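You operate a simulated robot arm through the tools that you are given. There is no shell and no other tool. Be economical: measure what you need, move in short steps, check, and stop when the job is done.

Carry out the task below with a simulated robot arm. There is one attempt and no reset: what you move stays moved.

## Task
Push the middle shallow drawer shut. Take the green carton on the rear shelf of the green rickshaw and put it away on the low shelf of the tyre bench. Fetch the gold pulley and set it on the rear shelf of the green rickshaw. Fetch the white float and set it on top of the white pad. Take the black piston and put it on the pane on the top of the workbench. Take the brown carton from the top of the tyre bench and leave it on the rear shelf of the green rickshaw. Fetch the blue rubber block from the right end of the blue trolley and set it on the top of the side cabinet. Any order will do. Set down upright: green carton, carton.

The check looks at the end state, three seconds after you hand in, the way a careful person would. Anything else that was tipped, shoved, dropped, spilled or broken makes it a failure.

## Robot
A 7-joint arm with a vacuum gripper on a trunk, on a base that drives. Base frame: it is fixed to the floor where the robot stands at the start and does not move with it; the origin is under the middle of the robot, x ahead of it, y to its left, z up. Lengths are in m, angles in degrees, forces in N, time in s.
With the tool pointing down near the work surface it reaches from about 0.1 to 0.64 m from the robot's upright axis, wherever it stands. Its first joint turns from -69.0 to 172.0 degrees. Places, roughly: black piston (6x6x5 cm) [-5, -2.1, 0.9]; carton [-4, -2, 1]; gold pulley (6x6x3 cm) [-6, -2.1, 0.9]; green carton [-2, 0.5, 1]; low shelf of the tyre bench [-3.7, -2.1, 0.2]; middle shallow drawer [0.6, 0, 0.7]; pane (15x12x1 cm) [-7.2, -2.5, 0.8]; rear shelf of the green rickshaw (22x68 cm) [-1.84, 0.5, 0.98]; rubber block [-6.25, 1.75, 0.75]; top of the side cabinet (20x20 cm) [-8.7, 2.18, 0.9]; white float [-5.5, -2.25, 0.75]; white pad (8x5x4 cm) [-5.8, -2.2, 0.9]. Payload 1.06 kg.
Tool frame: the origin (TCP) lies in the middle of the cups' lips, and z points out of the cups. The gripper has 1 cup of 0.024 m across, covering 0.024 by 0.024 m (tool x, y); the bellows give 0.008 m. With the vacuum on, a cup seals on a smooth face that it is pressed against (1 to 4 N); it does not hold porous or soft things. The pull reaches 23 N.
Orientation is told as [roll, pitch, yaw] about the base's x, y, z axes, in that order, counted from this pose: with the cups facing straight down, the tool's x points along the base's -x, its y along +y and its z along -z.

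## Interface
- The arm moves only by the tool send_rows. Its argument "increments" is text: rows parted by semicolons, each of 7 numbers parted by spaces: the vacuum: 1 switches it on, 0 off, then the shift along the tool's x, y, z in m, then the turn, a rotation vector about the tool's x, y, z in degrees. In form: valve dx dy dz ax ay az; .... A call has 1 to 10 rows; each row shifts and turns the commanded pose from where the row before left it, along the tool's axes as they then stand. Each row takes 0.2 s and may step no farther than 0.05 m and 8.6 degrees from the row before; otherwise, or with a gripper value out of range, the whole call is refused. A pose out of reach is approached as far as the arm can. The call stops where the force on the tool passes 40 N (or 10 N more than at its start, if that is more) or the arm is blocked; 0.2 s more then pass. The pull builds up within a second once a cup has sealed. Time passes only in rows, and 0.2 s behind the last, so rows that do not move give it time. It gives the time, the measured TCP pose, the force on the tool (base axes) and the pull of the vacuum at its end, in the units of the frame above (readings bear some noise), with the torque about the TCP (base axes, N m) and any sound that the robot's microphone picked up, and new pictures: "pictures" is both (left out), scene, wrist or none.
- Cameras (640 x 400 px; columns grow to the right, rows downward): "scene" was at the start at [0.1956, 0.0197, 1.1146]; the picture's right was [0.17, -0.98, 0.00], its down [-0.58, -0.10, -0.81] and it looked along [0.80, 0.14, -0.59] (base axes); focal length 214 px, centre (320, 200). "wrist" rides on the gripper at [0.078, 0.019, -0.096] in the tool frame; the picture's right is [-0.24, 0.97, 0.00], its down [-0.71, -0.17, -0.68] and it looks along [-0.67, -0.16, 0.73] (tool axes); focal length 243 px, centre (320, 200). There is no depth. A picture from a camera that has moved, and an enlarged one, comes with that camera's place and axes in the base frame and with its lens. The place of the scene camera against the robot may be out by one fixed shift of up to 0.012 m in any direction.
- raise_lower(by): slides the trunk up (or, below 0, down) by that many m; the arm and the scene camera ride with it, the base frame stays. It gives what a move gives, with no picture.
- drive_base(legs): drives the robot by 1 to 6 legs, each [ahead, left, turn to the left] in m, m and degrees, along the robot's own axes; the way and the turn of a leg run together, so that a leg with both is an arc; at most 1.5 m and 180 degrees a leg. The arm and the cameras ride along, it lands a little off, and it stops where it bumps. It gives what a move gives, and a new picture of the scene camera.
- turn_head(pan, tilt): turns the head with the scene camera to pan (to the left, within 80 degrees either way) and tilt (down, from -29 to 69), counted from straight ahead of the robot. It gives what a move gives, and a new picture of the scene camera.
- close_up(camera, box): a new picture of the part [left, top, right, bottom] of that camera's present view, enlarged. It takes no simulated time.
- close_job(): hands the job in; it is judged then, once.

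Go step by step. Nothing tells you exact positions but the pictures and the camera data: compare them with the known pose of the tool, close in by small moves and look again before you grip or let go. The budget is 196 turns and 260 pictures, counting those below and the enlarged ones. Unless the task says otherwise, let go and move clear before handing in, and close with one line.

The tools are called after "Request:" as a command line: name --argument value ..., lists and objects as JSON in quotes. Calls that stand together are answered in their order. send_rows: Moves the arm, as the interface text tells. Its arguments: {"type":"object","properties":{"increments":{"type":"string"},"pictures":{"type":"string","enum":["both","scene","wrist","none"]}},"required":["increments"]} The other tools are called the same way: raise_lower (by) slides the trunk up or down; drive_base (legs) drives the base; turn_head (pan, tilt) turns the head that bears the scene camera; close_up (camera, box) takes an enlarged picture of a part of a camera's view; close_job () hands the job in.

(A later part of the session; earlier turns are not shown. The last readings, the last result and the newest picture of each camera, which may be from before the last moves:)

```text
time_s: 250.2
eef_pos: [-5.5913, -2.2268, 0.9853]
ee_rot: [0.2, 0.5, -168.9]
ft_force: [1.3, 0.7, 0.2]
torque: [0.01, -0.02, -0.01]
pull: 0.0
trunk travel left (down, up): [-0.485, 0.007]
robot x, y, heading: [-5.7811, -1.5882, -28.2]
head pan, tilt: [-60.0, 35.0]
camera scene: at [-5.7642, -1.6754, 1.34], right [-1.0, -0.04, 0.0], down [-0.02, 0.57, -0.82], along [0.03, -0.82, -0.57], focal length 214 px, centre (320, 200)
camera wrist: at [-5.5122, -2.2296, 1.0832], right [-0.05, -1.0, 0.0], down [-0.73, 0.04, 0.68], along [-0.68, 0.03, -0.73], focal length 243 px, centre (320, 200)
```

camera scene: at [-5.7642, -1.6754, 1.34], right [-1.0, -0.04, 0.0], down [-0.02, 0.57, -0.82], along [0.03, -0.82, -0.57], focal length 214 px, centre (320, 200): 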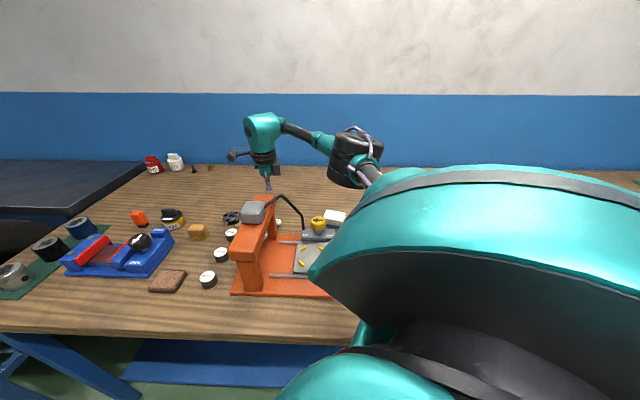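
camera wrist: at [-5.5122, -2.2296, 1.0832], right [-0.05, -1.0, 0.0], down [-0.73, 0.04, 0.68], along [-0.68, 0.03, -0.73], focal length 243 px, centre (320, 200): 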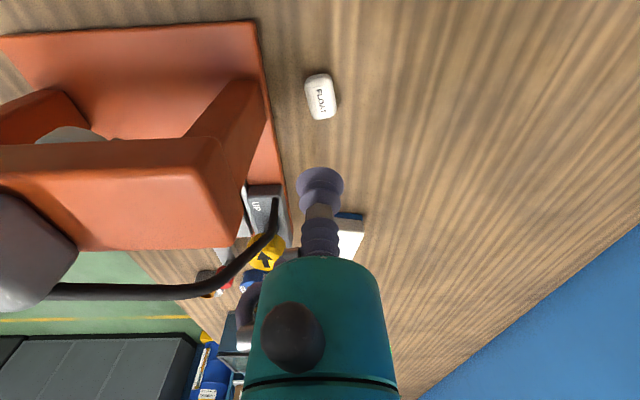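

Request:
send_rows --increments "0 0 0 0.04 0 0 0;0 0 0 0.04 0 0 0;0 0 0 0.015 0 0 0;0 0 0 0 0 0 0" --pictures "both"

```text
time_s: 251.2
eef_pos: [-5.5906, -2.2258, 0.8925]
ee_rot: [0.3, 0.6, -169.0]
ft_force: [-0.3, -0.1, -0.3]
torque: [0.0, 0.0, 0.04]
pull: 0.0
trunk travel left (down, up): [-0.485, 0.007]
robot x, y, heading: [-5.7777, -1.5855, -28.0]
head pan, tilt: [-60.0, 35.0]
camera scene: at [-5.7641, -1.6755, 1.34], right [-1.0, -0.04, 0.0], down [-0.02, 0.57, -0.82], along [0.03, -0.82, -0.57], focal length 214 px, centre (320, 200)
camera wrist: at [-5.5113, -2.2303, 0.9885], right [-0.05, -1.0, 0.0], down [-0.73, 0.03, 0.68], along [-0.68, 0.03, -0.73], focal length 243 px, centre (320, 200)
```

scene: 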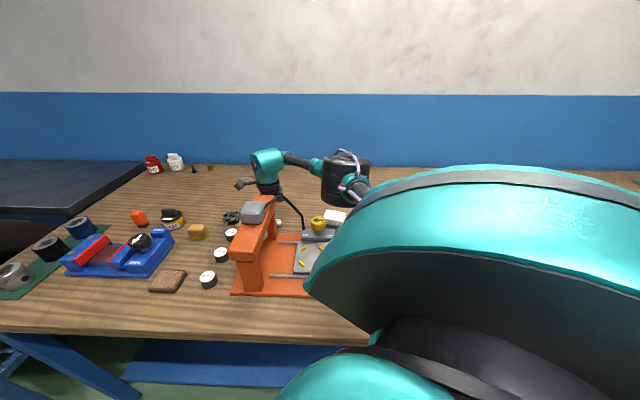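
wrist: 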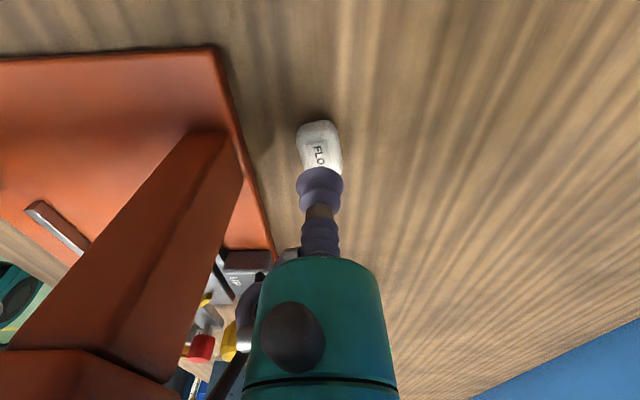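

Request:
send_rows --increments "1 0 0 0.014 0 0 0;1 0 0 0.007 0 0 0;1 0 0 0.005 0 0 0;1 0 0 0.003 0 0 0;1 0 0 0 0 0 0;1 0 0 0 0 0 0" --pictures "wrist"

```text
time_s: 252.6
eef_pos: [-5.5901, -2.2275, 0.8614]
ee_rot: [0.2, 0.5, -169.0]
ft_force: [1.2, 0.7, 1.5]
torque: [0.02, 0.06, 0.03]
pull: 22.6
trunk travel left (down, up): [-0.485, 0.007]
robot x, y, heading: [-5.7817, -1.5869, -27.8]
head pan, tilt: [-60.0, 35.0]
camera wrist: at [-5.5116, -2.2298, 0.9585], right [-0.05, -1.0, 0.0], down [-0.73, 0.04, 0.68], along [-0.68, 0.03, -0.73], focal length 243 px, centre (320, 200)
```

wrist: 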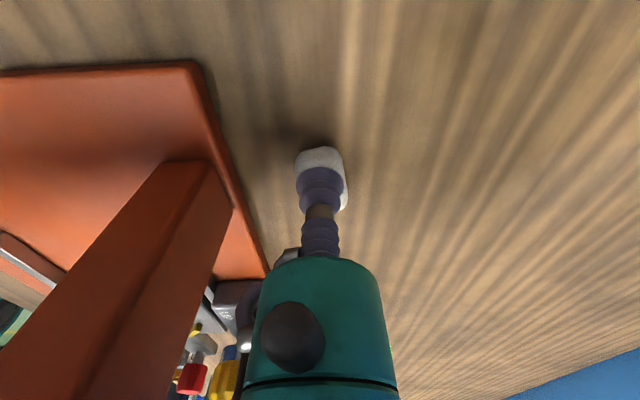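

Float held. Lifting it clear, then viewing the space around the pad and parts washer.

Request:
send_rows --increments "1 0 0 -0.01 0 0 0;1 0 0 -0.03 0 0 0;1 0 0 -0.05 0 0 0;1 0 0 -0.05 0 0 0;1 0 0 -0.05 0 0 0;1 0 0 -0.05 0 0 0;1 0 0 -0.04 0 0 0;1 0 0 0 0 0 0" --pictures "wrist"

Request:
turn_head --pan -80 --tilt 35

```text
time_s: 254.4
eef_pos: [-5.5947, -2.2282, 1.1417]
ee_rot: [0.3, 0.5, -169.1]
ft_force: [0.5, -0.1, -0.3]
torque: [-0.03, 0.02, 0.0]
pull: 23.0
trunk travel left (down, up): [-0.485, 0.007]
robot x, y, heading: [-5.7746, -1.5863, -28.1]
head pan, tilt: [-60.0, 35.0]
camera wrist: at [-5.5153, -2.2308, 1.2381], right [-0.05, -1.0, 0.0], down [-0.73, 0.03, 0.68], along [-0.68, 0.03, -0.73], focal length 243 px, centre (320, 200)
```

wrist: 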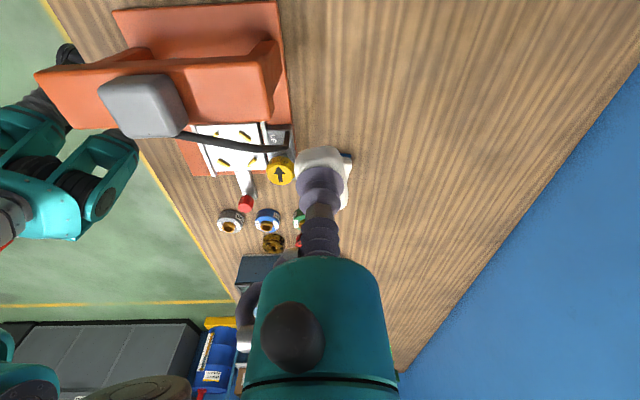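

```text
time_s: 255.2
eef_pos: [-5.5941, -2.2282, 1.1407]
ee_rot: [0.2, 0.5, -168.9]
ft_force: [-0.5, -0.4, -0.6]
torque: [0.02, 0.04, -0.01]
pull: 22.8
trunk travel left (down, up): [-0.485, 0.007]
robot x, y, heading: [-5.7782, -1.5874, -27.8]
head pan, tilt: [-80.0, 35.0]
camera scene: at [-5.7943, -1.6713, 1.34], right [-0.95, 0.31, 0.0], down [0.18, 0.55, -0.82], along [-0.25, -0.78, -0.57], focal length 214 px, centre (320, 200)
```

scene: 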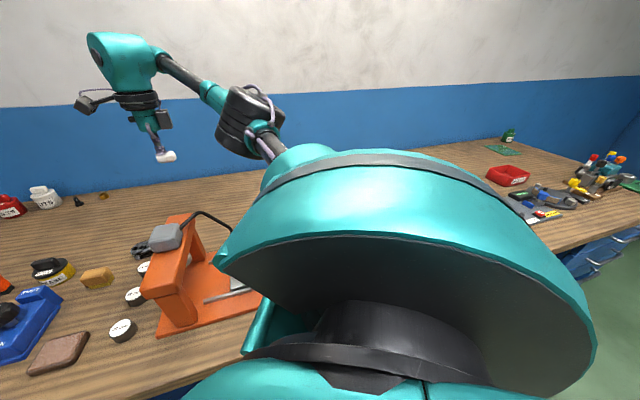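

Request:
send_rows --increments "1 -0.0396 -0.004 0 0 0 0;1 -0.0396 -0.004 0 0 0 0;1 -0.0396 -0.004 0 0 0 0;1 -0.0396 -0.004 0 0 0 0;1 -0.0396 -0.004 0 0 0 0;1 0 0 0 0 0 0" --pictures "wrist"

Request:
turn_head --pan -65 --tilt 25

```text
time_s: 256.6
eef_pos: [-5.7917, -2.2416, 1.1412]
ee_rot: [0.2, 0.4, -169.0]
ft_force: [0.1, -0.4, -0.5]
torque: [-0.01, 0.0, -0.01]
pull: 22.8
trunk travel left (down, up): [-0.485, 0.007]
robot x, y, heading: [-5.779, -1.5898, -27.6]
head pan, tilt: [-80.0, 35.0]
camera wrist: at [-5.7129, -2.2448, 1.2378], right [-0.05, -1.0, 0.0], down [-0.73, 0.03, 0.68], along [-0.68, 0.03, -0.73], focal length 243 px, centre (320, 200)
```

wrist: 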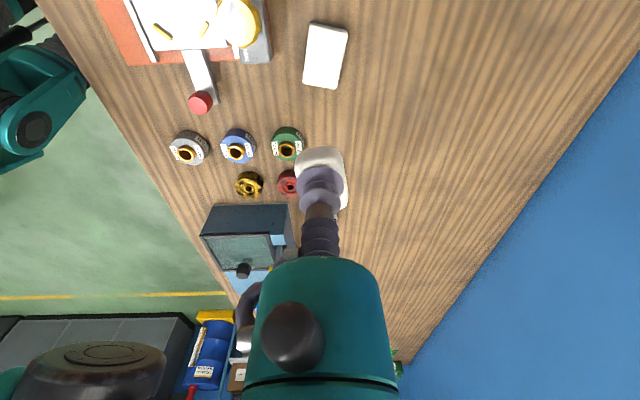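

```text
time_s: 257.4
eef_pos: [-5.7925, -2.2412, 1.1399]
ee_rot: [0.1, 0.4, -168.9]
ft_force: [0.3, -0.3, -0.7]
torque: [0.01, 0.01, -0.01]
pull: 23.0
trunk travel left (down, up): [-0.485, 0.007]
robot x, y, heading: [-5.7764, -1.5879, -28.3]
head pan, tilt: [-65.0, 25.0]
camera scene: at [-5.772, -1.6795, 1.3557], right [-1.0, 0.05, 0.0], down [0.02, 0.42, -0.91], along [-0.05, -0.9, -0.42], focal length 214 px, centre (320, 200)
```

scene: 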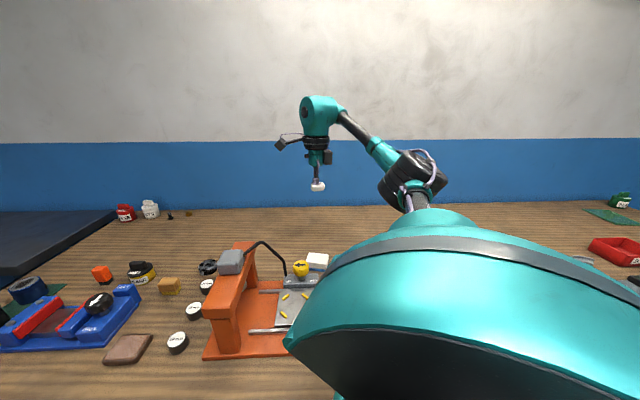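

The arm has room here after all. The pad's top centre is (−5.791, −2.247, 0.88), nearly below; lowering in stages.

Request:
send_rows --increments "1 0 0.005 0.04 0 0 0;1 0 0 0.04 0 0 0;1 0 0 0.04 0 0 0;1 0 0 0.03 0 0 0;1 0 0 0 0 0 0" --pictures "both"

```text
time_s: 258.6
eef_pos: [-5.7896, -2.2482, 0.9913]
ee_rot: [0.2, 0.4, -169.0]
ft_force: [0.0, -0.2, -0.2]
torque: [-0.01, 0.01, -0.02]
pull: 23.1
trunk travel left (down, up): [-0.485, 0.007]
robot x, y, heading: [-5.7772, -1.5861, -27.7]
head pan, tilt: [-65.0, 25.0]
camera scene: at [-5.772, -1.6794, 1.3558], right [-1.0, 0.05, 0.0], down [0.02, 0.42, -0.91], along [-0.05, -0.91, -0.42], focal length 214 px, centre (320, 200)
camera wrist: at [-5.7105, -2.2506, 1.0878], right [-0.05, -1.0, 0.0], down [-0.73, 0.04, 0.68], along [-0.68, 0.03, -0.73], focal length 243 px, centre (320, 200)
```

scene: 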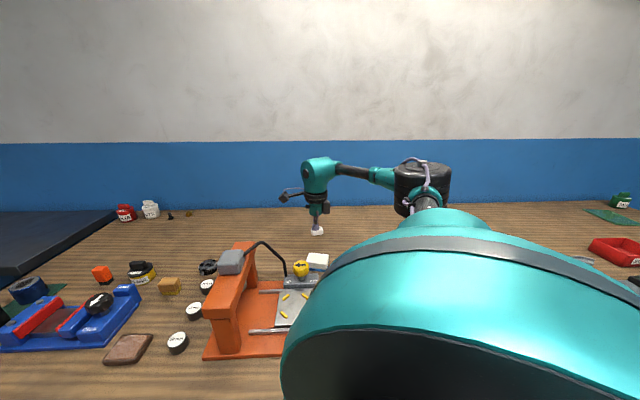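
wrist: 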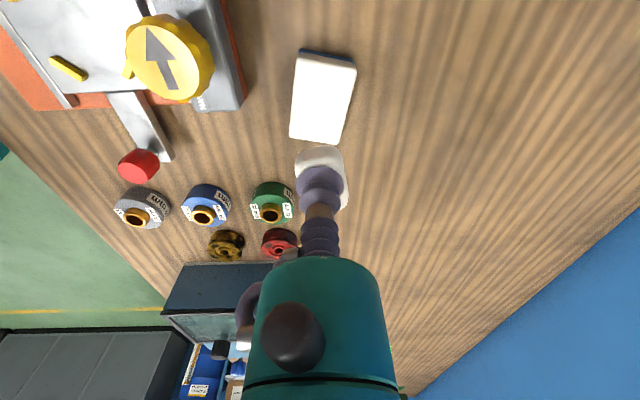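

Request:
send_rows --increments "1 0 0 0.03 0 0 0;1 0 0 0.03 0 0 0;1 0 0 0.01 0 0 0;1 0 0 0 0 0 0" --pictures "both"

```text
time_s: 259.6
eef_pos: [-5.7887, -2.249, 0.9201]
ee_rot: [0.3, 0.5, -169.0]
ft_force: [-0.1, -0.4, 0.3]
torque: [-0.01, 0.04, -0.03]
pull: 22.9
trunk travel left (down, up): [-0.485, 0.007]
robot x, y, heading: [-5.777, -1.5854, -27.8]
head pan, tilt: [-65.0, 25.0]
camera scene: at [-5.772, -1.6795, 1.3558], right [-1.0, 0.05, 0.0], down [0.02, 0.42, -0.91], along [-0.05, -0.91, -0.42], focal length 214 px, centre (320, 200)
camera wrist: at [-5.7104, -2.2526, 1.0167], right [-0.05, -1.0, 0.0], down [-0.73, 0.04, 0.68], along [-0.68, 0.03, -0.73], focal length 243 px, centre (320, 200)
```

scene: 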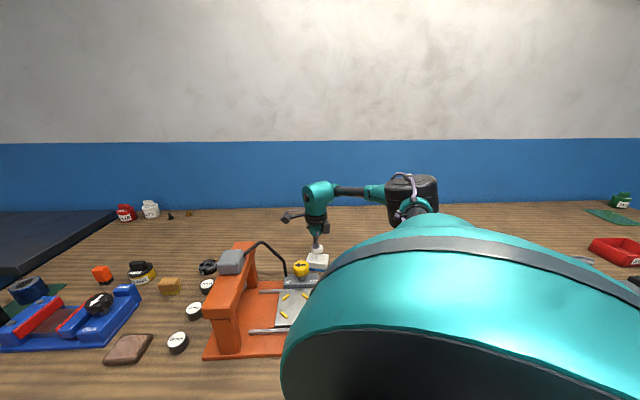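
wrist: 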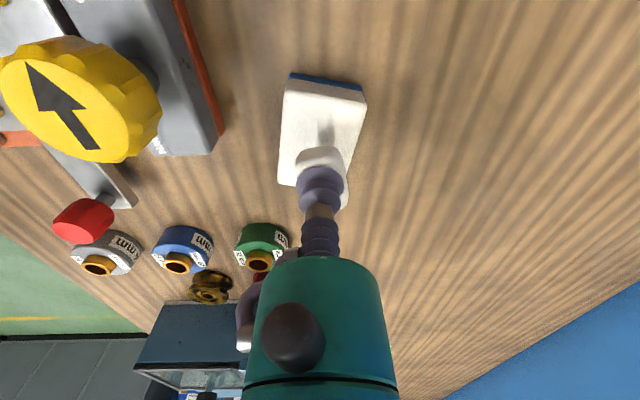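

Request:
send_rows --increments "1 0 0 0.006 0 0 0;1 0 0 0.004 0 0 0;1 0 0 0.003 0 0 0;1 0 0 0 0 0 0" --pictures "wrist"

```text
time_s: 260.6
eef_pos: [-5.7896, -2.2505, 0.9067]
ee_rot: [0.3, 0.4, -169.1]
ft_force: [-1.0, 0.9, 0.1]
torque: [0.01, 0.05, -0.01]
pull: 23.6
trunk travel left (down, up): [-0.485, 0.007]
robot x, y, heading: [-5.7733, -1.5876, -28.2]
head pan, tilt: [-65.0, 25.0]
camera wrist: at [-5.7101, -2.2523, 1.0038], right [-0.05, -1.0, 0.0], down [-0.73, 0.04, 0.68], along [-0.68, 0.03, -0.73], focal length 243 px, centre (320, 200)
```

wrist: 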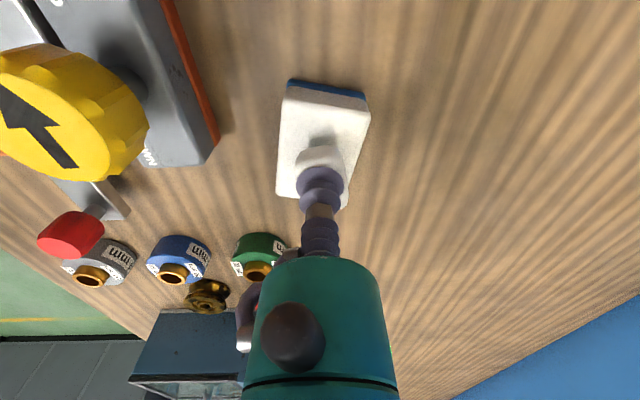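

Request:
send_rows --increments "1 0 0 0.003 0 0 0;1 0 0 0.003 0 0 0;1 0 0 0.002 0 0 0;1 0 0 0 0 0 0" --pictures "none"

Request:
send_rows --increments "1 0 0 0.002 0 0 0;1 0 0 0.002 0 0 0;1 0 0 0 0 0 0" --pictures "wrist"

```text
time_s: 261.6
eef_pos: [-5.7878, -2.25, 0.8974]
ee_rot: [0.1, 0.5, -169.0]
ft_force: [-1.6, -0.3, 0.1]
torque: [0.01, -0.02, -0.03]
pull: 23.2
trunk travel left (down, up): [-0.485, 0.007]
robot x, y, heading: [-5.7755, -1.5877, -27.8]
head pan, tilt: [-65.0, 25.0]
```

```text
time_s: 262.4
eef_pos: [-5.7877, -2.2493, 0.897]
ee_rot: [0.5, 0.6, -169.1]
ft_force: [-0.5, -2.7, 11.9]
torque: [-0.02, 0.1, 0.02]
pull: 23.1
trunk travel left (down, up): [-0.485, 0.007]
robot x, y, heading: [-5.7774, -1.591, -28.0]
head pan, tilt: [-65.0, 25.0]
camera wrist: at [-5.7098, -2.2525, 0.9937], right [-0.05, -1.0, 0.0], down [-0.74, 0.04, 0.68], along [-0.68, 0.03, -0.74], focal length 243 px, centre (320, 200)
```

wrist: 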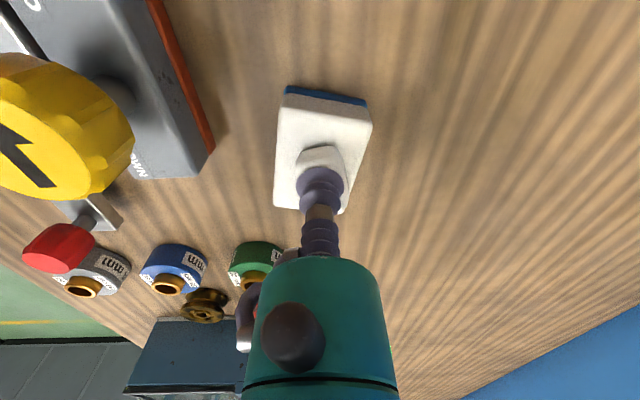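

Firm contact. Releasing the float on the pad and rising.

Request:
send_rows --increments "1 0 0 -0.001 0 0 0;0 0 0 0 0 0 0;0 0 0 0 0 0 0;0 0 0 0 0 0 0;0 0 0 0 0 0 0;0 0 0 -0.005 0 0 0;0 0 0 -0.03 0 0 0;0 0 0 -0.04 0 0 0;0 0 0 -0.05 0 0 0;0 0 0 0 0 0 0" --pictures "wrist"

```text
time_s: 264.6
eef_pos: [-5.7896, -2.2492, 1.0229]
ee_rot: [0.2, 0.5, -169.0]
ft_force: [0.4, 0.1, -0.1]
torque: [-0.03, 0.0, -0.03]
pull: 0.1
trunk travel left (down, up): [-0.485, 0.007]
robot x, y, heading: [-5.7797, -1.5897, -27.8]
head pan, tilt: [-65.0, 25.0]
camera wrist: at [-5.7105, -2.2527, 1.1203], right [-0.05, -1.0, 0.0], down [-0.73, 0.03, 0.68], along [-0.68, 0.03, -0.73], focal length 243 px, centre (320, 200)
```

wrist: 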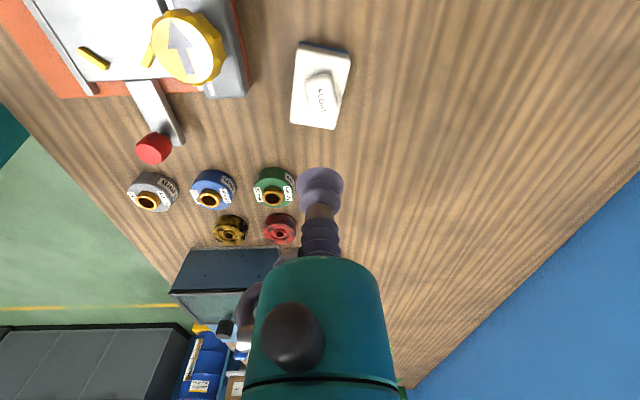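

The float is on the pad. Now the gold pulley: a closer look at its top.

Request:
close_up --camera "wrist" --box '[180, 160, 308, 250]'

```text
4.44 times, centred on (244, 205) of wrist
camera zoom: at [-5.7105, -2.2527, 1.1203], right [-0.05, -1.0, 0.0], down [-0.73, 0.03, 0.68], along [-0.68, 0.03, -0.73], focal length 1078 px, centre (658, 178)
```

zoom: 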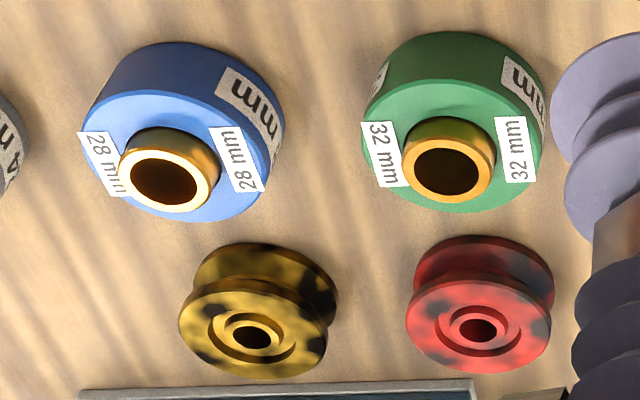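

Request:
send_rows --increments "0 0 0 -0.05 0 0 0;0 0 0 -0.05 0 0 0;0 0 0 -0.04 0 0 0;0 0 0 0 0 0 0" --pictures "wrist"

Request:
drive_base --legs '[[-0.235, 0.441, 0]]'

Request:
turn_head --pan -45 --tilt 30

```text
time_s: 265.6
eef_pos: [-5.7904, -2.2495, 1.1565]
ee_rot: [-0.2, -0.1, -168.9]
ft_force: [-0.3, 0.0, 4.2]
torque: [0.03, -0.07, -0.01]
pull: 0.1
trunk travel left (down, up): [-0.485, 0.007]
robot x, y, heading: [-5.7764, -1.5885, -28.1]
head pan, tilt: [-65.0, 25.0]
camera wrist: at [-5.7103, -2.2518, 1.2524], right [-0.04, -1.0, -0.01], down [-0.73, 0.03, 0.69], along [-0.69, 0.03, -0.73], focal length 243 px, centre (320, 200)
```

wrist: 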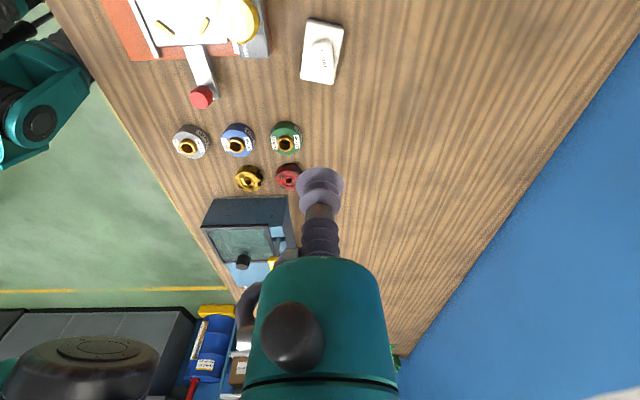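

```text
time_s: 270.0
eef_pos: [-5.7894, -1.7481, 1.1602]
ee_rot: [0.2, 0.5, -169.1]
ft_force: [0.6, -0.7, -0.8]
torque: [0.02, 0.03, 0.05]
pull: 0.1
trunk travel left (down, up): [-0.485, 0.007]
robot x, y, heading: [-5.7792, -1.0901, -27.8]
head pan, tilt: [-65.0, 25.0]
camera scene: at [-5.7714, -1.179, 1.3558], right [-1.0, 0.05, 0.0], down [0.02, 0.42, -0.91], along [-0.05, -0.91, -0.42], focal length 214 px, centre (320, 200)
```

scene: 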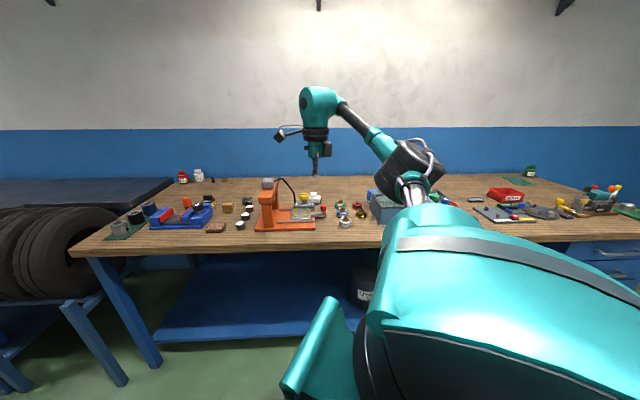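

```text
time_s: 270.8
eef_pos: [-5.7909, -1.7483, 1.1609]
ee_rot: [0.2, 0.5, -169.1]
ft_force: [-0.7, -0.6, -0.6]
torque: [-0.02, -0.01, 0.01]
pull: 0.2
trunk travel left (down, up): [-0.485, 0.007]
robot x, y, heading: [-5.78, -1.0866, -27.9]
head pan, tilt: [-45.0, 30.0]
camera scene: at [-5.7402, -1.1737, 1.3478], right [-0.96, -0.29, 0.0], down [-0.15, 0.48, -0.87], along [0.25, -0.83, -0.5], focal length 214 px, centre (320, 200)
```

scene: 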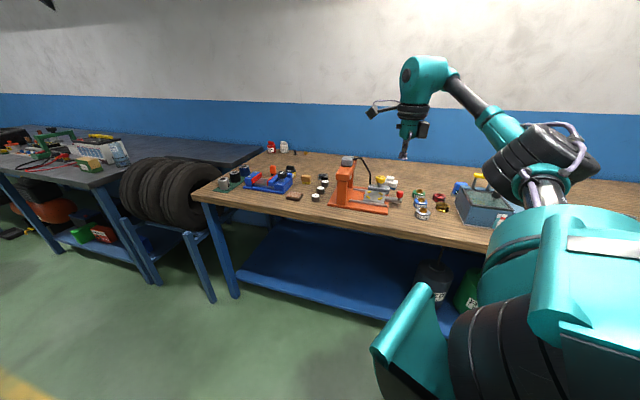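

Request:
drive_base --legs '[[-0.034, -0.405, 0]]'

Request:
send_rows --increments "0 0 0 0.03 0 0 0;0 0 0 0.03 0 0 0;0 0 0 0 0 0 0" --pictures "wrist"

```text
time_s: 274.8
eef_pos: [-6.0049, -2.0792, 1.1587]
ee_rot: [0.2, 0.5, -169.2]
ft_force: [0.2, 0.5, 0.0]
torque: [0.0, 0.01, -0.01]
pull: 0.0
trunk travel left (down, up): [-0.485, 0.007]
robot x, y, heading: [-5.9925, -1.418, -27.9]
head pan, tilt: [-45.0, 30.0]
camera scene: at [-5.9542, -1.504, 1.3478], right [-0.96, -0.29, 0.0], down [-0.15, 0.48, -0.87], along [0.25, -0.83, -0.5], focal length 214 px, centre (320, 200)
```

scene: 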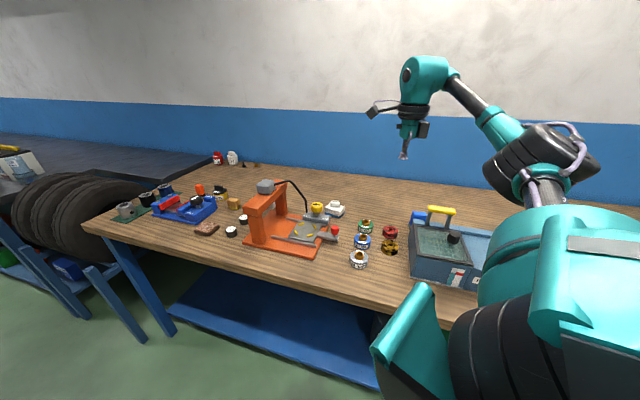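

```text
time_s: 275.6
eef_pos: [-6.0031, -2.0787, 1.1004]
ee_rot: [0.3, 0.5, -169.1]
ft_force: [0.0, 0.1, 0.8]
torque: [0.03, -0.02, 0.02]
pull: 0.0
trunk travel left (down, up): [-0.485, 0.007]
robot x, y, heading: [-5.9914, -1.4186, -27.8]
head pan, tilt: [-45.0, 30.0]
camera wrist: at [-5.924, -2.0825, 1.1975], right [-0.05, -1.0, 0.0], down [-0.73, 0.04, 0.68], along [-0.68, 0.03, -0.74], focal length 243 px, centre (320, 200)
```

wrist: 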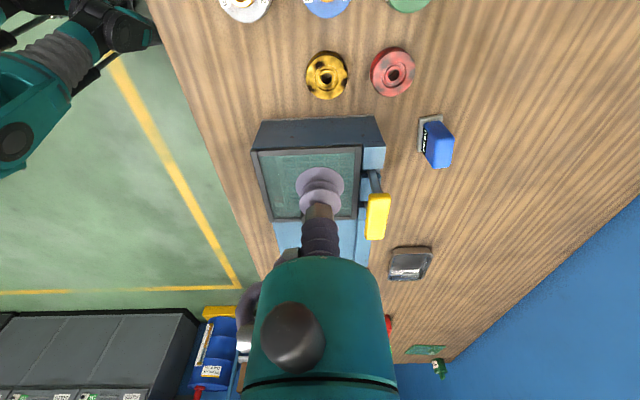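

Request:
close_up --camera "wrist" --box '[295, 50, 359, 100]'

```text
8.00 times, centred on (327, 75) of wrist
camera zoom: at [-5.924, -2.0825, 1.1975], right [-0.05, -1.0, 0.0], down [-0.73, 0.04, 0.68], along [-0.68, 0.03, -0.74], focal length 1941 px, centre (264, 1200)
```

zoom: 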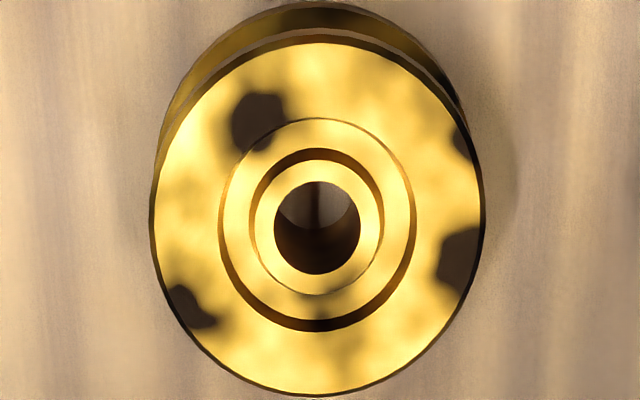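

Request:
send_rows --increments "0 -0.0184 0.0056 0.04 0 0 0;0 0 0 0.05 0 0 0;0 0 0 0.05 0 0 0;0 0 0 0.04 0 0 0;0 0 0 0.005 0 0 0;0 0 0 0 0 0 0" --pictures "wrist"

Request:
close_up --camera "scene" --box '[320, 150, 640, 350]'

```text
time_s: 277.0
eef_pos: [-6.0187, -2.087, 0.9144]
ee_rot: [0.1, 0.5, -169.1]
ft_force: [0.2, -0.4, -0.3]
torque: [0.03, 0.04, 0.03]
pull: 0.0
trunk travel left (down, up): [-0.485, 0.007]
robot x, y, heading: [-5.9904, -1.4195, -27.7]
head pan, tilt: [-45.0, 30.0]
camera wrist: at [-5.9401, -2.0899, 1.0117], right [-0.05, -1.0, 0.0], down [-0.73, 0.04, 0.68], along [-0.68, 0.03, -0.74], focal length 243 px, centre (320, 200)
```

wrist: 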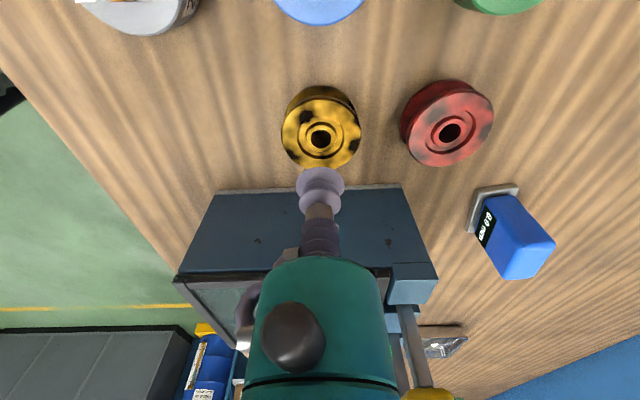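

```text
2.00 times, centred on (480, 250) of scene
camera zoom: at [-5.9542, -1.5039, 1.3478], right [-0.96, -0.29, 0.0], down [-0.15, 0.48, -0.87], along [0.25, -0.83, -0.5], focal length 429 px, centre (0, 100)
```

zoom: 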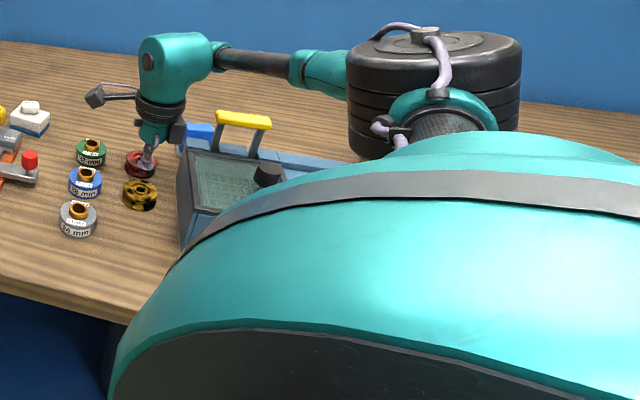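

Request:
send_rows --increments "1 0.001 0 0.02 0 0 0;1 0 0 0.012 0 0 0;1 0 0 0.006 0 0 0;1 0 0 0.004 0 0 0;1 0 0 0 0 0 0;1 0 0 0 0 0 0" --pictures "wrist"

```text
time_s: 278.4
eef_pos: [-6.0184, -2.0878, 0.8728]
ee_rot: [0.2, 0.5, -169.2]
ft_force: [0.0, -0.1, -0.5]
torque: [-0.03, 0.03, 0.0]
pull: 0.1
trunk travel left (down, up): [-0.485, 0.007]
robot x, y, heading: [-5.9918, -1.4173, -28.2]
head pan, tilt: [-45.0, 30.0]
camera wrist: at [-5.9386, -2.0907, 0.9701], right [-0.05, -1.0, 0.0], down [-0.73, 0.04, 0.68], along [-0.68, 0.03, -0.73], focal length 243 px, centre (320, 200)
```

wrist: 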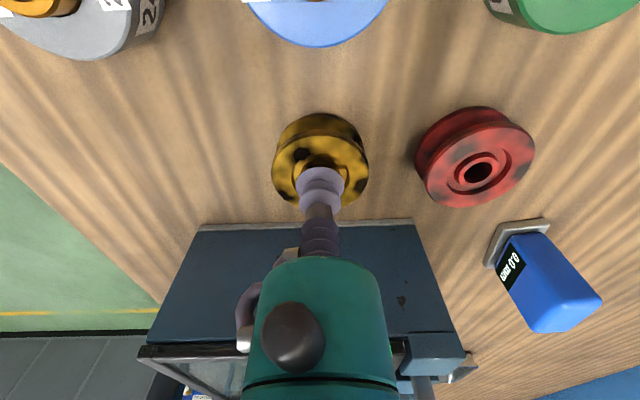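

Request:
send_rows --increments "1 0 0 0.003 0 0 0;1 0 0 0.003 0 0 0;1 0 0 0.003 0 0 0;1 0 0 0 0 0 0;1 0 0 0 0 0 0" --pictures "none"

```text
time_s: 279.6
eef_pos: [-6.0167, -2.088, 0.8645]
ee_rot: [0.1, 0.5, -169.1]
ft_force: [1.3, 0.4, 1.5]
torque: [0.03, 0.08, -0.05]
pull: 23.2
trunk travel left (down, up): [-0.485, 0.007]
robot x, y, heading: [-5.9912, -1.4162, -27.9]
head pan, tilt: [-45.0, 30.0]
```

Sealed on the pulley. Lifting straight up and backing away.

Request:
send_rows --increments "1 0 0 -0.01 0 0 0;1 0 0 -0.03 0 0 0;1 0 0 -0.05 0 0 0;1 0 0 -0.05 0 0 0;1 0 0 -0.05 0 0 0;1 0 0 -0.05 0 0 0;1 0 0 -0.05 0 0 0;1 0 0 0 0 0 0" --pictures "wrist"

Request:
drive_base --legs '[[-0.28, 0.53, 0]]'

```text
time_s: 281.4
eef_pos: [-6.0178, -2.0881, 1.1492]
ee_rot: [-0.6, -0.4, -169.0]
ft_force: [-0.4, -1.0, 4.5]
torque: [-0.01, -0.1, 0.0]
pull: 23.1
trunk travel left (down, up): [-0.485, 0.007]
robot x, y, heading: [-5.9924, -1.4193, -27.8]
head pan, tilt: [-45.0, 30.0]
camera wrist: at [-5.9372, -2.092, 1.2451], right [-0.05, -1.0, -0.01], down [-0.72, 0.03, 0.69], along [-0.69, 0.04, -0.72], focal length 243 px, centre (320, 200)
```

wrist: 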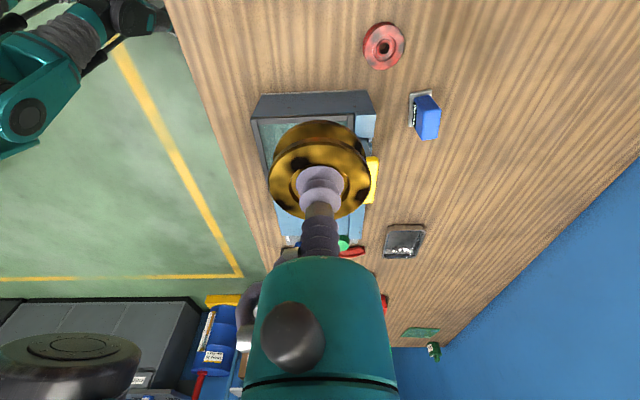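

```text
time_s: 286.7
eef_pos: [-6.002, -1.4812, 1.1561]
ee_rot: [0.1, 0.5, -168.8]
ft_force: [0.3, 0.9, -2.5]
torque: [0.02, 0.01, 0.02]
pull: 23.1
trunk travel left (down, up): [-0.485, 0.007]
robot x, y, heading: [-5.9804, -0.8095, -27.8]
head pan, tilt: [-45.0, 30.0]
camera scene: at [-5.9412, -0.8972, 1.3478], right [-0.95, -0.3, 0.0], down [-0.15, 0.48, -0.87], along [0.26, -0.83, -0.5], focal length 214 px, centre (320, 200)
```

scene: 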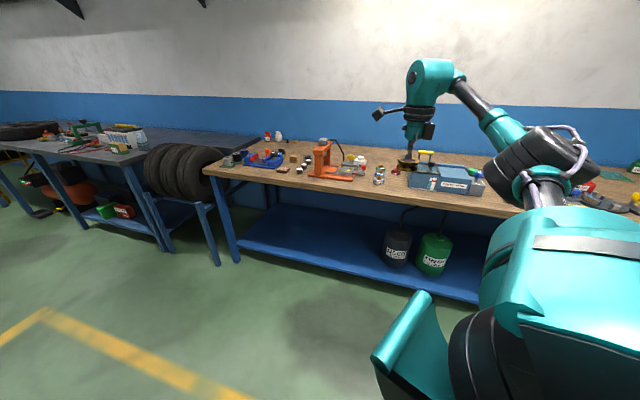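

Pulley in hand. Driving to the rickshaw's rear.

Request:
drive_base --legs '[[1.209, 0.637, 0], [1.209, 0.637, 0], [1.209, 0.637, 0], [0, 0, 180]]'

```text
time_s: 313.8
eef_pos: [-1.9377, 0.012, 1.1556]
ee_rot: [0.2, 0.6, 16.8]
ft_force: [0.5, 0.6, -2.6]
torque: [-0.02, -0.03, -0.02]
pull: 22.7
trunk travel left (down, up): [-0.485, 0.007]
robot x, y, heading: [-1.8932, -0.6631, 157.9]
head pan, tilt: [-45.0, 30.0]
camera scene: at [-1.9362, -0.5669, 1.3478], right [0.92, 0.39, 0.0], down [0.2, -0.46, -0.87], along [-0.34, 0.8, -0.5], focal length 214 px, centre (320, 200)
```

scene: 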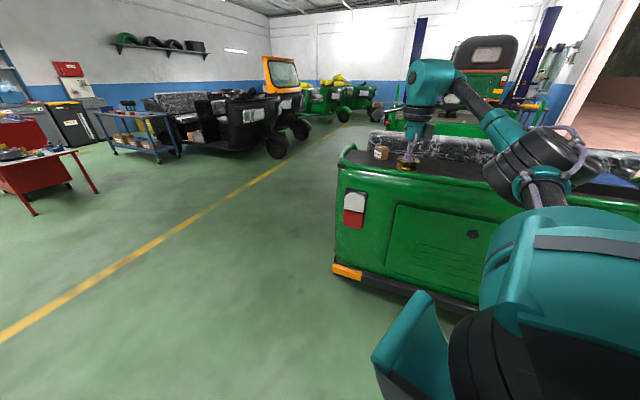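

Request:
drive_base --legs '[[0.107, -0.472, 0]]'

Request:
send_rows --increments "1 0 0 0.04 0 0 0;1 0 0 0.04 0 0 0;1 0 0 0.02 0 0 0;1 0 0 0 0 0 0" --pictures "wrist"

Request:
close_up --camera "scene" --box '[320, 50, 640, 250]'

```text
time_s: 318.6
eef_pos: [-1.8558, 0.4988, 1.1552]
ee_rot: [0.1, 0.5, 16.8]
ft_force: [0.6, 0.4, -2.4]
torque: [-0.02, -0.02, -0.02]
pull: 22.8
trunk travel left (down, up): [-0.485, 0.007]
robot x, y, heading: [-1.8155, -0.1723, 158.0]
head pan, tilt: [-45.0, 30.0]
camera scene: at [-1.8564, -0.0787, 1.3478], right [0.92, 0.39, 0.0], down [0.19, -0.46, -0.87], along [-0.34, 0.8, -0.5], focal length 214 px, centre (320, 200)
```

scene: 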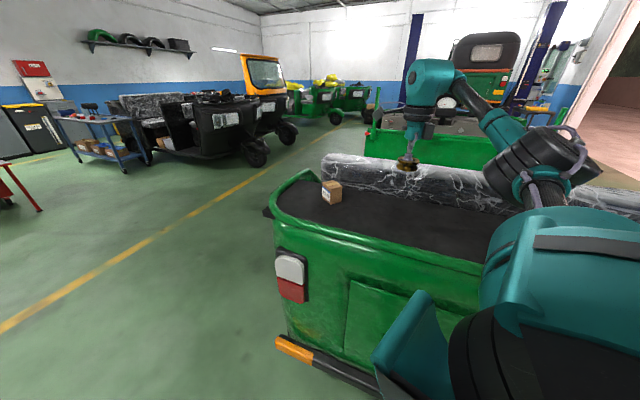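

```text
time_s: 319.6
eef_pos: [-1.8576, 0.4998, 1.0557]
ee_rot: [0.4, 0.4, 16.6]
ft_force: [-0.5, -0.2, -2.3]
torque: [0.01, 0.06, 0.0]
pull: 22.8
trunk travel left (down, up): [-0.485, 0.007]
robot x, y, heading: [-1.8177, -0.1702, 157.9]
head pan, tilt: [-45.0, 30.0]
camera wrist: at [-1.9369, 0.4959, 1.1536], right [-0.05, 1.0, 0.0], down [0.73, 0.04, 0.68], along [0.68, 0.04, -0.74], focal length 243 px, centre (320, 200)
```

wrist: 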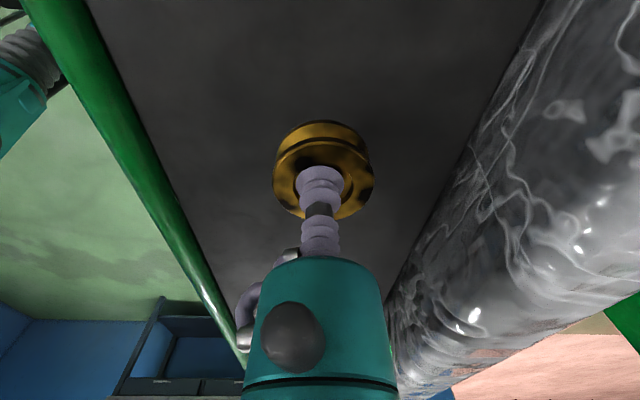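

```text
2.00 times, centred on (480, 150) of scene
camera zoom: at [-1.8564, -0.0789, 1.3478], right [0.92, 0.39, 0.0], down [0.19, -0.46, -0.87], along [-0.34, 0.8, -0.5], focal length 429 px, centre (0, 300)
```

zoom: 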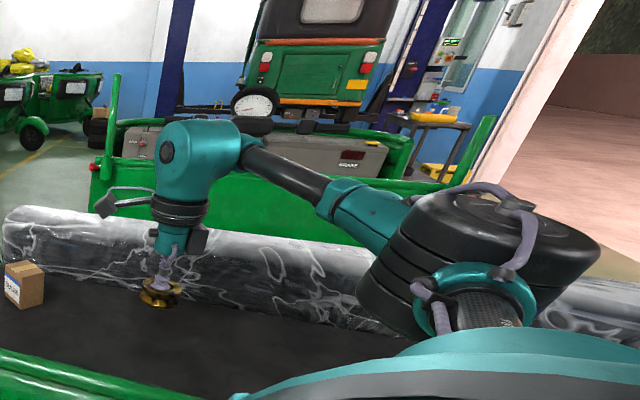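

Request:
send_rows --increments "1 0 0 0.02 0 0 0;1 0 0 0.015 0 0 0;1 0 0 0.006 0 0 0;1 0 0 0.003 0 0 0;1 0 0 0 0 0 0" --pictures "none"

Request:
send_rows --increments "1 0 0 0.003 0 0 0;1 0 0 0.002 0 0 0;1 0 0 0 0 0 0" --pictures "wrist"

```text
time_s: 320.8
eef_pos: [-1.857, 0.4999, 1.0118]
ee_rot: [0.2, 0.5, 16.7]
ft_force: [-0.1, -0.2, -3.0]
torque: [0.02, 0.01, -0.01]
pull: 22.8
trunk travel left (down, up): [-0.485, 0.007]
robot x, y, heading: [-1.8183, -0.1686, 157.9]
head pan, tilt: [-45.0, 30.0]
```

```text
time_s: 321.6
eef_pos: [-1.8569, 0.4997, 1.0077]
ee_rot: [0.1, 0.5, 16.7]
ft_force: [0.8, 0.6, -2.7]
torque: [-0.05, 0.0, -0.04]
pull: 22.3
trunk travel left (down, up): [-0.485, 0.007]
robot x, y, heading: [-1.8168, -0.1691, 157.6]
head pan, tilt: [-45.0, 30.0]
camera wrist: at [-1.9366, 0.495, 1.104], right [-0.05, 1.0, 0.0], down [0.73, 0.04, 0.68], along [0.68, 0.04, -0.73], focal length 243 px, centre (320, 200)
```

wrist: 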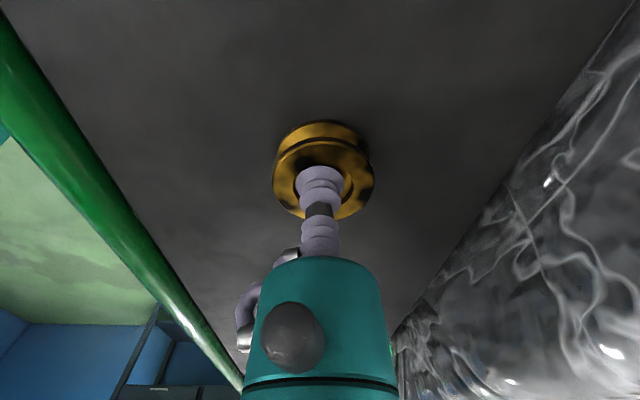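

Request:
send_rows --increments "1 0 0 0.002 0 0 0;1 0 0 0.002 0 0 0;1 0 0 0 0 0 0" --pictures "none"

Request:
send_rows --increments "1 0 0 0.002 0 0 0;1 0 0 0.001 0 0 0;1 0 0 0 0 0 0" --pictures "none"

```text
time_s: 322.4
eef_pos: [-1.8571, 0.5, 1.005]
ee_rot: [0.5, 0.6, 16.7]
ft_force: [0.7, 4.3, 8.7]
torque: [0.02, -0.1, -0.01]
pull: 22.9
trunk travel left (down, up): [-0.485, 0.007]
robot x, y, heading: [-1.8157, -0.1668, 157.7]
head pan, tilt: [-45.0, 30.0]
```

```text
time_s: 323.2
eef_pos: [-1.8578, 0.4992, 1.0009]
ee_rot: [0.4, 0.5, 16.6]
ft_force: [-0.1, 6.3, 16.7]
torque: [-0.02, -0.07, 0.03]
pull: 23.3
trunk travel left (down, up): [-0.485, 0.007]
robot x, y, heading: [-1.8155, -0.1704, 157.6]
head pan, tilt: [-45.0, 30.0]
```

Seated. Releasing and rising.

Request:
send_rows --increments "1 0 0 -0.003 0 0 0;0 0 0 0 0 0 0;0 0 0 0 0 0 0;0 0 0 0 0 0 0;0 0 0 0 0 0 0;0 0 0 -0.005 0 0 0;0 0 0 -0.03 0 0 0;0 0 0 -0.05 0 0 0;0 0 0 -0.05 0 0 0;0 0 0 0 0 0 0" --pictures "wrist"

```text
time_s: 325.4
eef_pos: [-1.8551, 0.498, 1.1388]
ee_rot: [0.2, 0.5, 16.6]
ft_force: [0.6, 0.2, 0.3]
torque: [0.04, -0.01, 0.01]
pull: 0.1
trunk travel left (down, up): [-0.485, 0.007]
robot x, y, heading: [-1.8136, -0.1712, 158.0]
head pan, tilt: [-45.0, 30.0]
camera wrist: at [-1.9356, 0.495, 1.2351], right [-0.05, 1.0, 0.0], down [0.73, 0.04, 0.68], along [0.68, 0.04, -0.73], focal length 243 px, centre (320, 200)
```

wrist: 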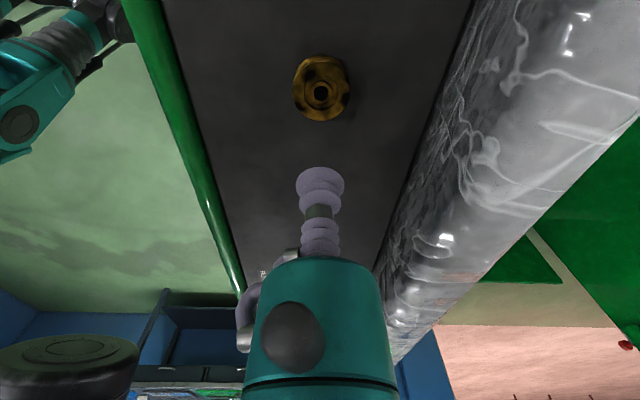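

Pulley delivered. Back to the workbench for the black piston.

Request:
drive_base --legs '[[-0.24, 0.593, 0], [0, 0, 174], [-0.93, -0.494, 0], [-0.93, -0.494, 0], [-0.93, -0.494, 0]]'

```text
time_s: 353.4
eef_pos: [-4.9974, -1.5981, 1.1382]
ee_rot: [0.3, 0.5, -167.7]
ft_force: [-0.7, 0.2, -0.2]
torque: [0.01, 0.02, -0.02]
pull: 0.0
trunk travel left (down, up): [-0.485, 0.007]
robot x, y, heading: [-4.9875, -0.9271, -26.5]
head pan, tilt: [-45.0, 30.0]
camera scene: at [-4.9473, -1.0135, 1.3478], right [-0.95, -0.32, 0.0], down [-0.16, 0.47, -0.87], along [0.27, -0.82, -0.5], focal length 214 px, centre (320, 200)
```

scene: 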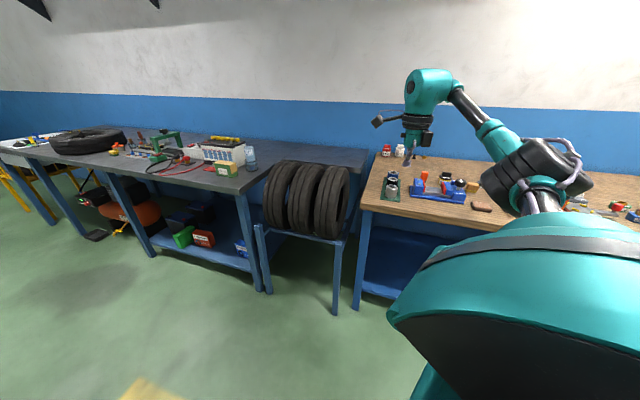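

Request:
drive_base --legs '[[0.196, -0.394, 0]]'

Request:
send_rows --increments "0 0 0 0.02 0 0 0;0 0 0 0 0 0 0" --pictures "wrist"

Request:
close_up --camera "scene" --box '[320, 100, 560, 250]'

```text
time_s: 357.4
eef_pos: [-4.9932, -2.0395, 1.139]
ee_rot: [0.4, 0.5, -167.6]
ft_force: [0.3, 0.4, 0.5]
torque: [0.01, 0.03, 0.01]
pull: 0.1
trunk travel left (down, up): [-0.485, 0.007]
robot x, y, heading: [-4.9848, -1.3706, -26.7]
head pan, tilt: [-45.0, 30.0]
camera scene: at [-4.9438, -1.4549, 1.3478], right [-0.95, -0.32, 0.0], down [-0.16, 0.47, -0.87], along [0.28, -0.82, -0.5], focal length 214 px, centre (320, 200)
```

scene: 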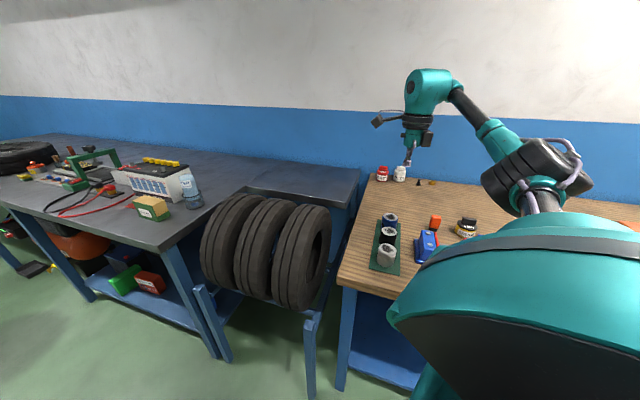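

```text
time_s: 358.0
eef_pos: [-4.9929, -2.0398, 1.1186]
ee_rot: [0.3, 0.4, -167.6]
ft_force: [-0.8, 0.0, 1.0]
torque: [0.0, -0.03, 0.0]
pull: 0.0
trunk travel left (down, up): [-0.485, 0.007]
robot x, y, heading: [-4.9817, -1.3737, -26.4]
head pan, tilt: [-45.0, 30.0]
camera wrist: at [-4.9134, -2.0413, 1.2157], right [-0.02, -1.0, 0.0], down [-0.73, 0.02, 0.68], along [-0.68, 0.01, -0.73], focal length 243 px, centre (320, 200)
```

wrist: 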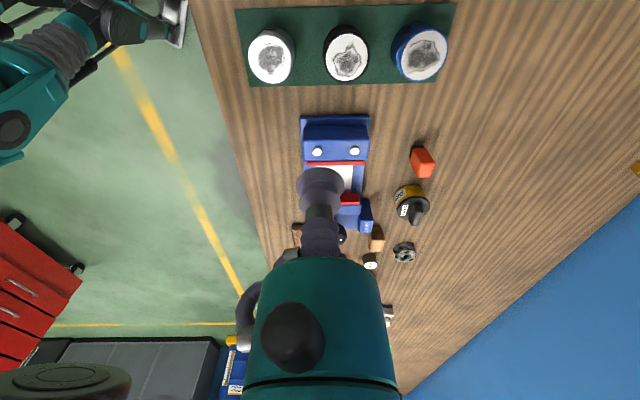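

```text
2.67 times, centred on (440, 175) of scene
camera zoom: at [-4.9437, -1.4546, 1.3478], right [-0.95, -0.32, 0.0], down [-0.16, 0.47, -0.87], along [0.28, -0.82, -0.5], focal length 572 px, centre (0, 267)
```

zoom: 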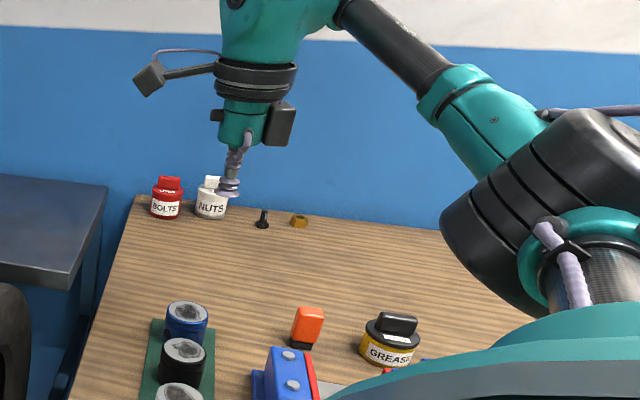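

Request:
send_rows --increments "0 0.002 0.032 0 0 0 0;0 0 0 0.05 0 0 0;0 0 0 0.05 0 0 0;0 0 0 0.05 0 0 0;0 0 0 0.03 0 0 0;0 0 0 0 0 0 0" --pictures "wrist"

Request:
close_up --camera "wrist" --box '[240, 60, 400, 210]'

```text
time_s: 359.4
eef_pos: [-4.9828, -2.0721, 0.9392]
ee_rot: [0.3, 0.4, -167.6]
ft_force: [-0.9, -0.3, 0.1]
torque: [0.03, 0.0, -0.01]
pull: 0.0
trunk travel left (down, up): [-0.485, 0.007]
robot x, y, heading: [-4.9848, -1.3714, -26.4]
head pan, tilt: [-45.0, 30.0]
camera wrist: at [-4.9038, -2.0732, 1.0364], right [-0.02, -1.0, 0.0], down [-0.73, 0.02, 0.68], along [-0.68, 0.01, -0.73], focal length 243 px, centre (320, 200)
```

wrist: 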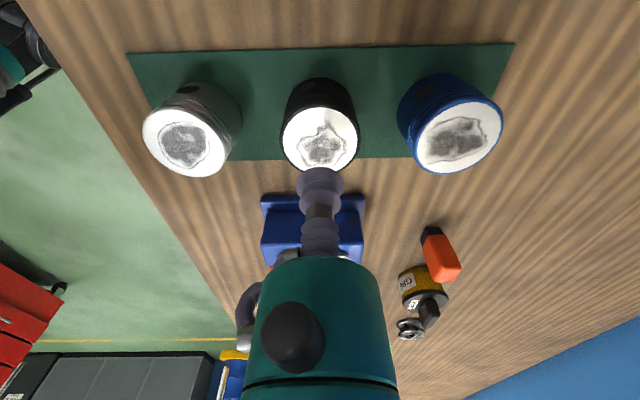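

```text
2.67 times, centred on (320, 135) of wrist
camera zoom: at [-4.9038, -2.0732, 1.0364], right [-0.02, -1.0, 0.0], down [-0.73, 0.02, 0.68], along [-0.68, 0.01, -0.73], focal length 647 px, centre (320, 373)
```

zoom: 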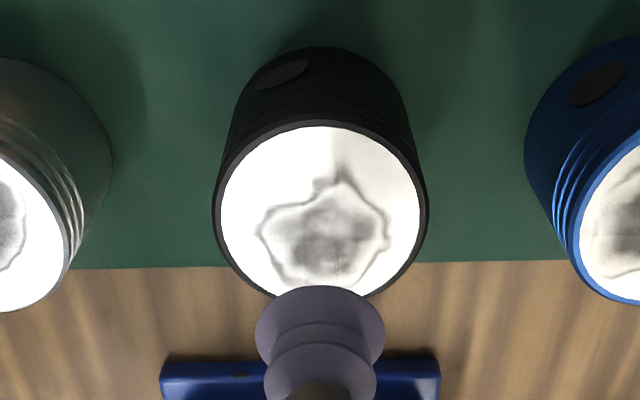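

Request:
send_rows --increments "1 0 0 0.025 0 0 0;1 0 0 0.013 0 0 0;1 0 0 0.006 0 0 0;1 0 0 0.004 0 0 0;1 0 0 0.003 0 0 0;1 0 0 0 0 0 0;1 0 0 0 0 0 0" --pictures "none"

```text
time_s: 361.0
eef_pos: [-4.9807, -2.0715, 0.8882]
ee_rot: [0.4, 0.4, -167.6]
ft_force: [3.4, -8.5, 18.7]
torque: [0.04, 0.07, 0.01]
pull: 22.3
trunk travel left (down, up): [-0.485, 0.007]
robot x, y, heading: [-4.9828, -1.3709, -26.4]
head pan, tilt: [-45.0, 30.0]
```

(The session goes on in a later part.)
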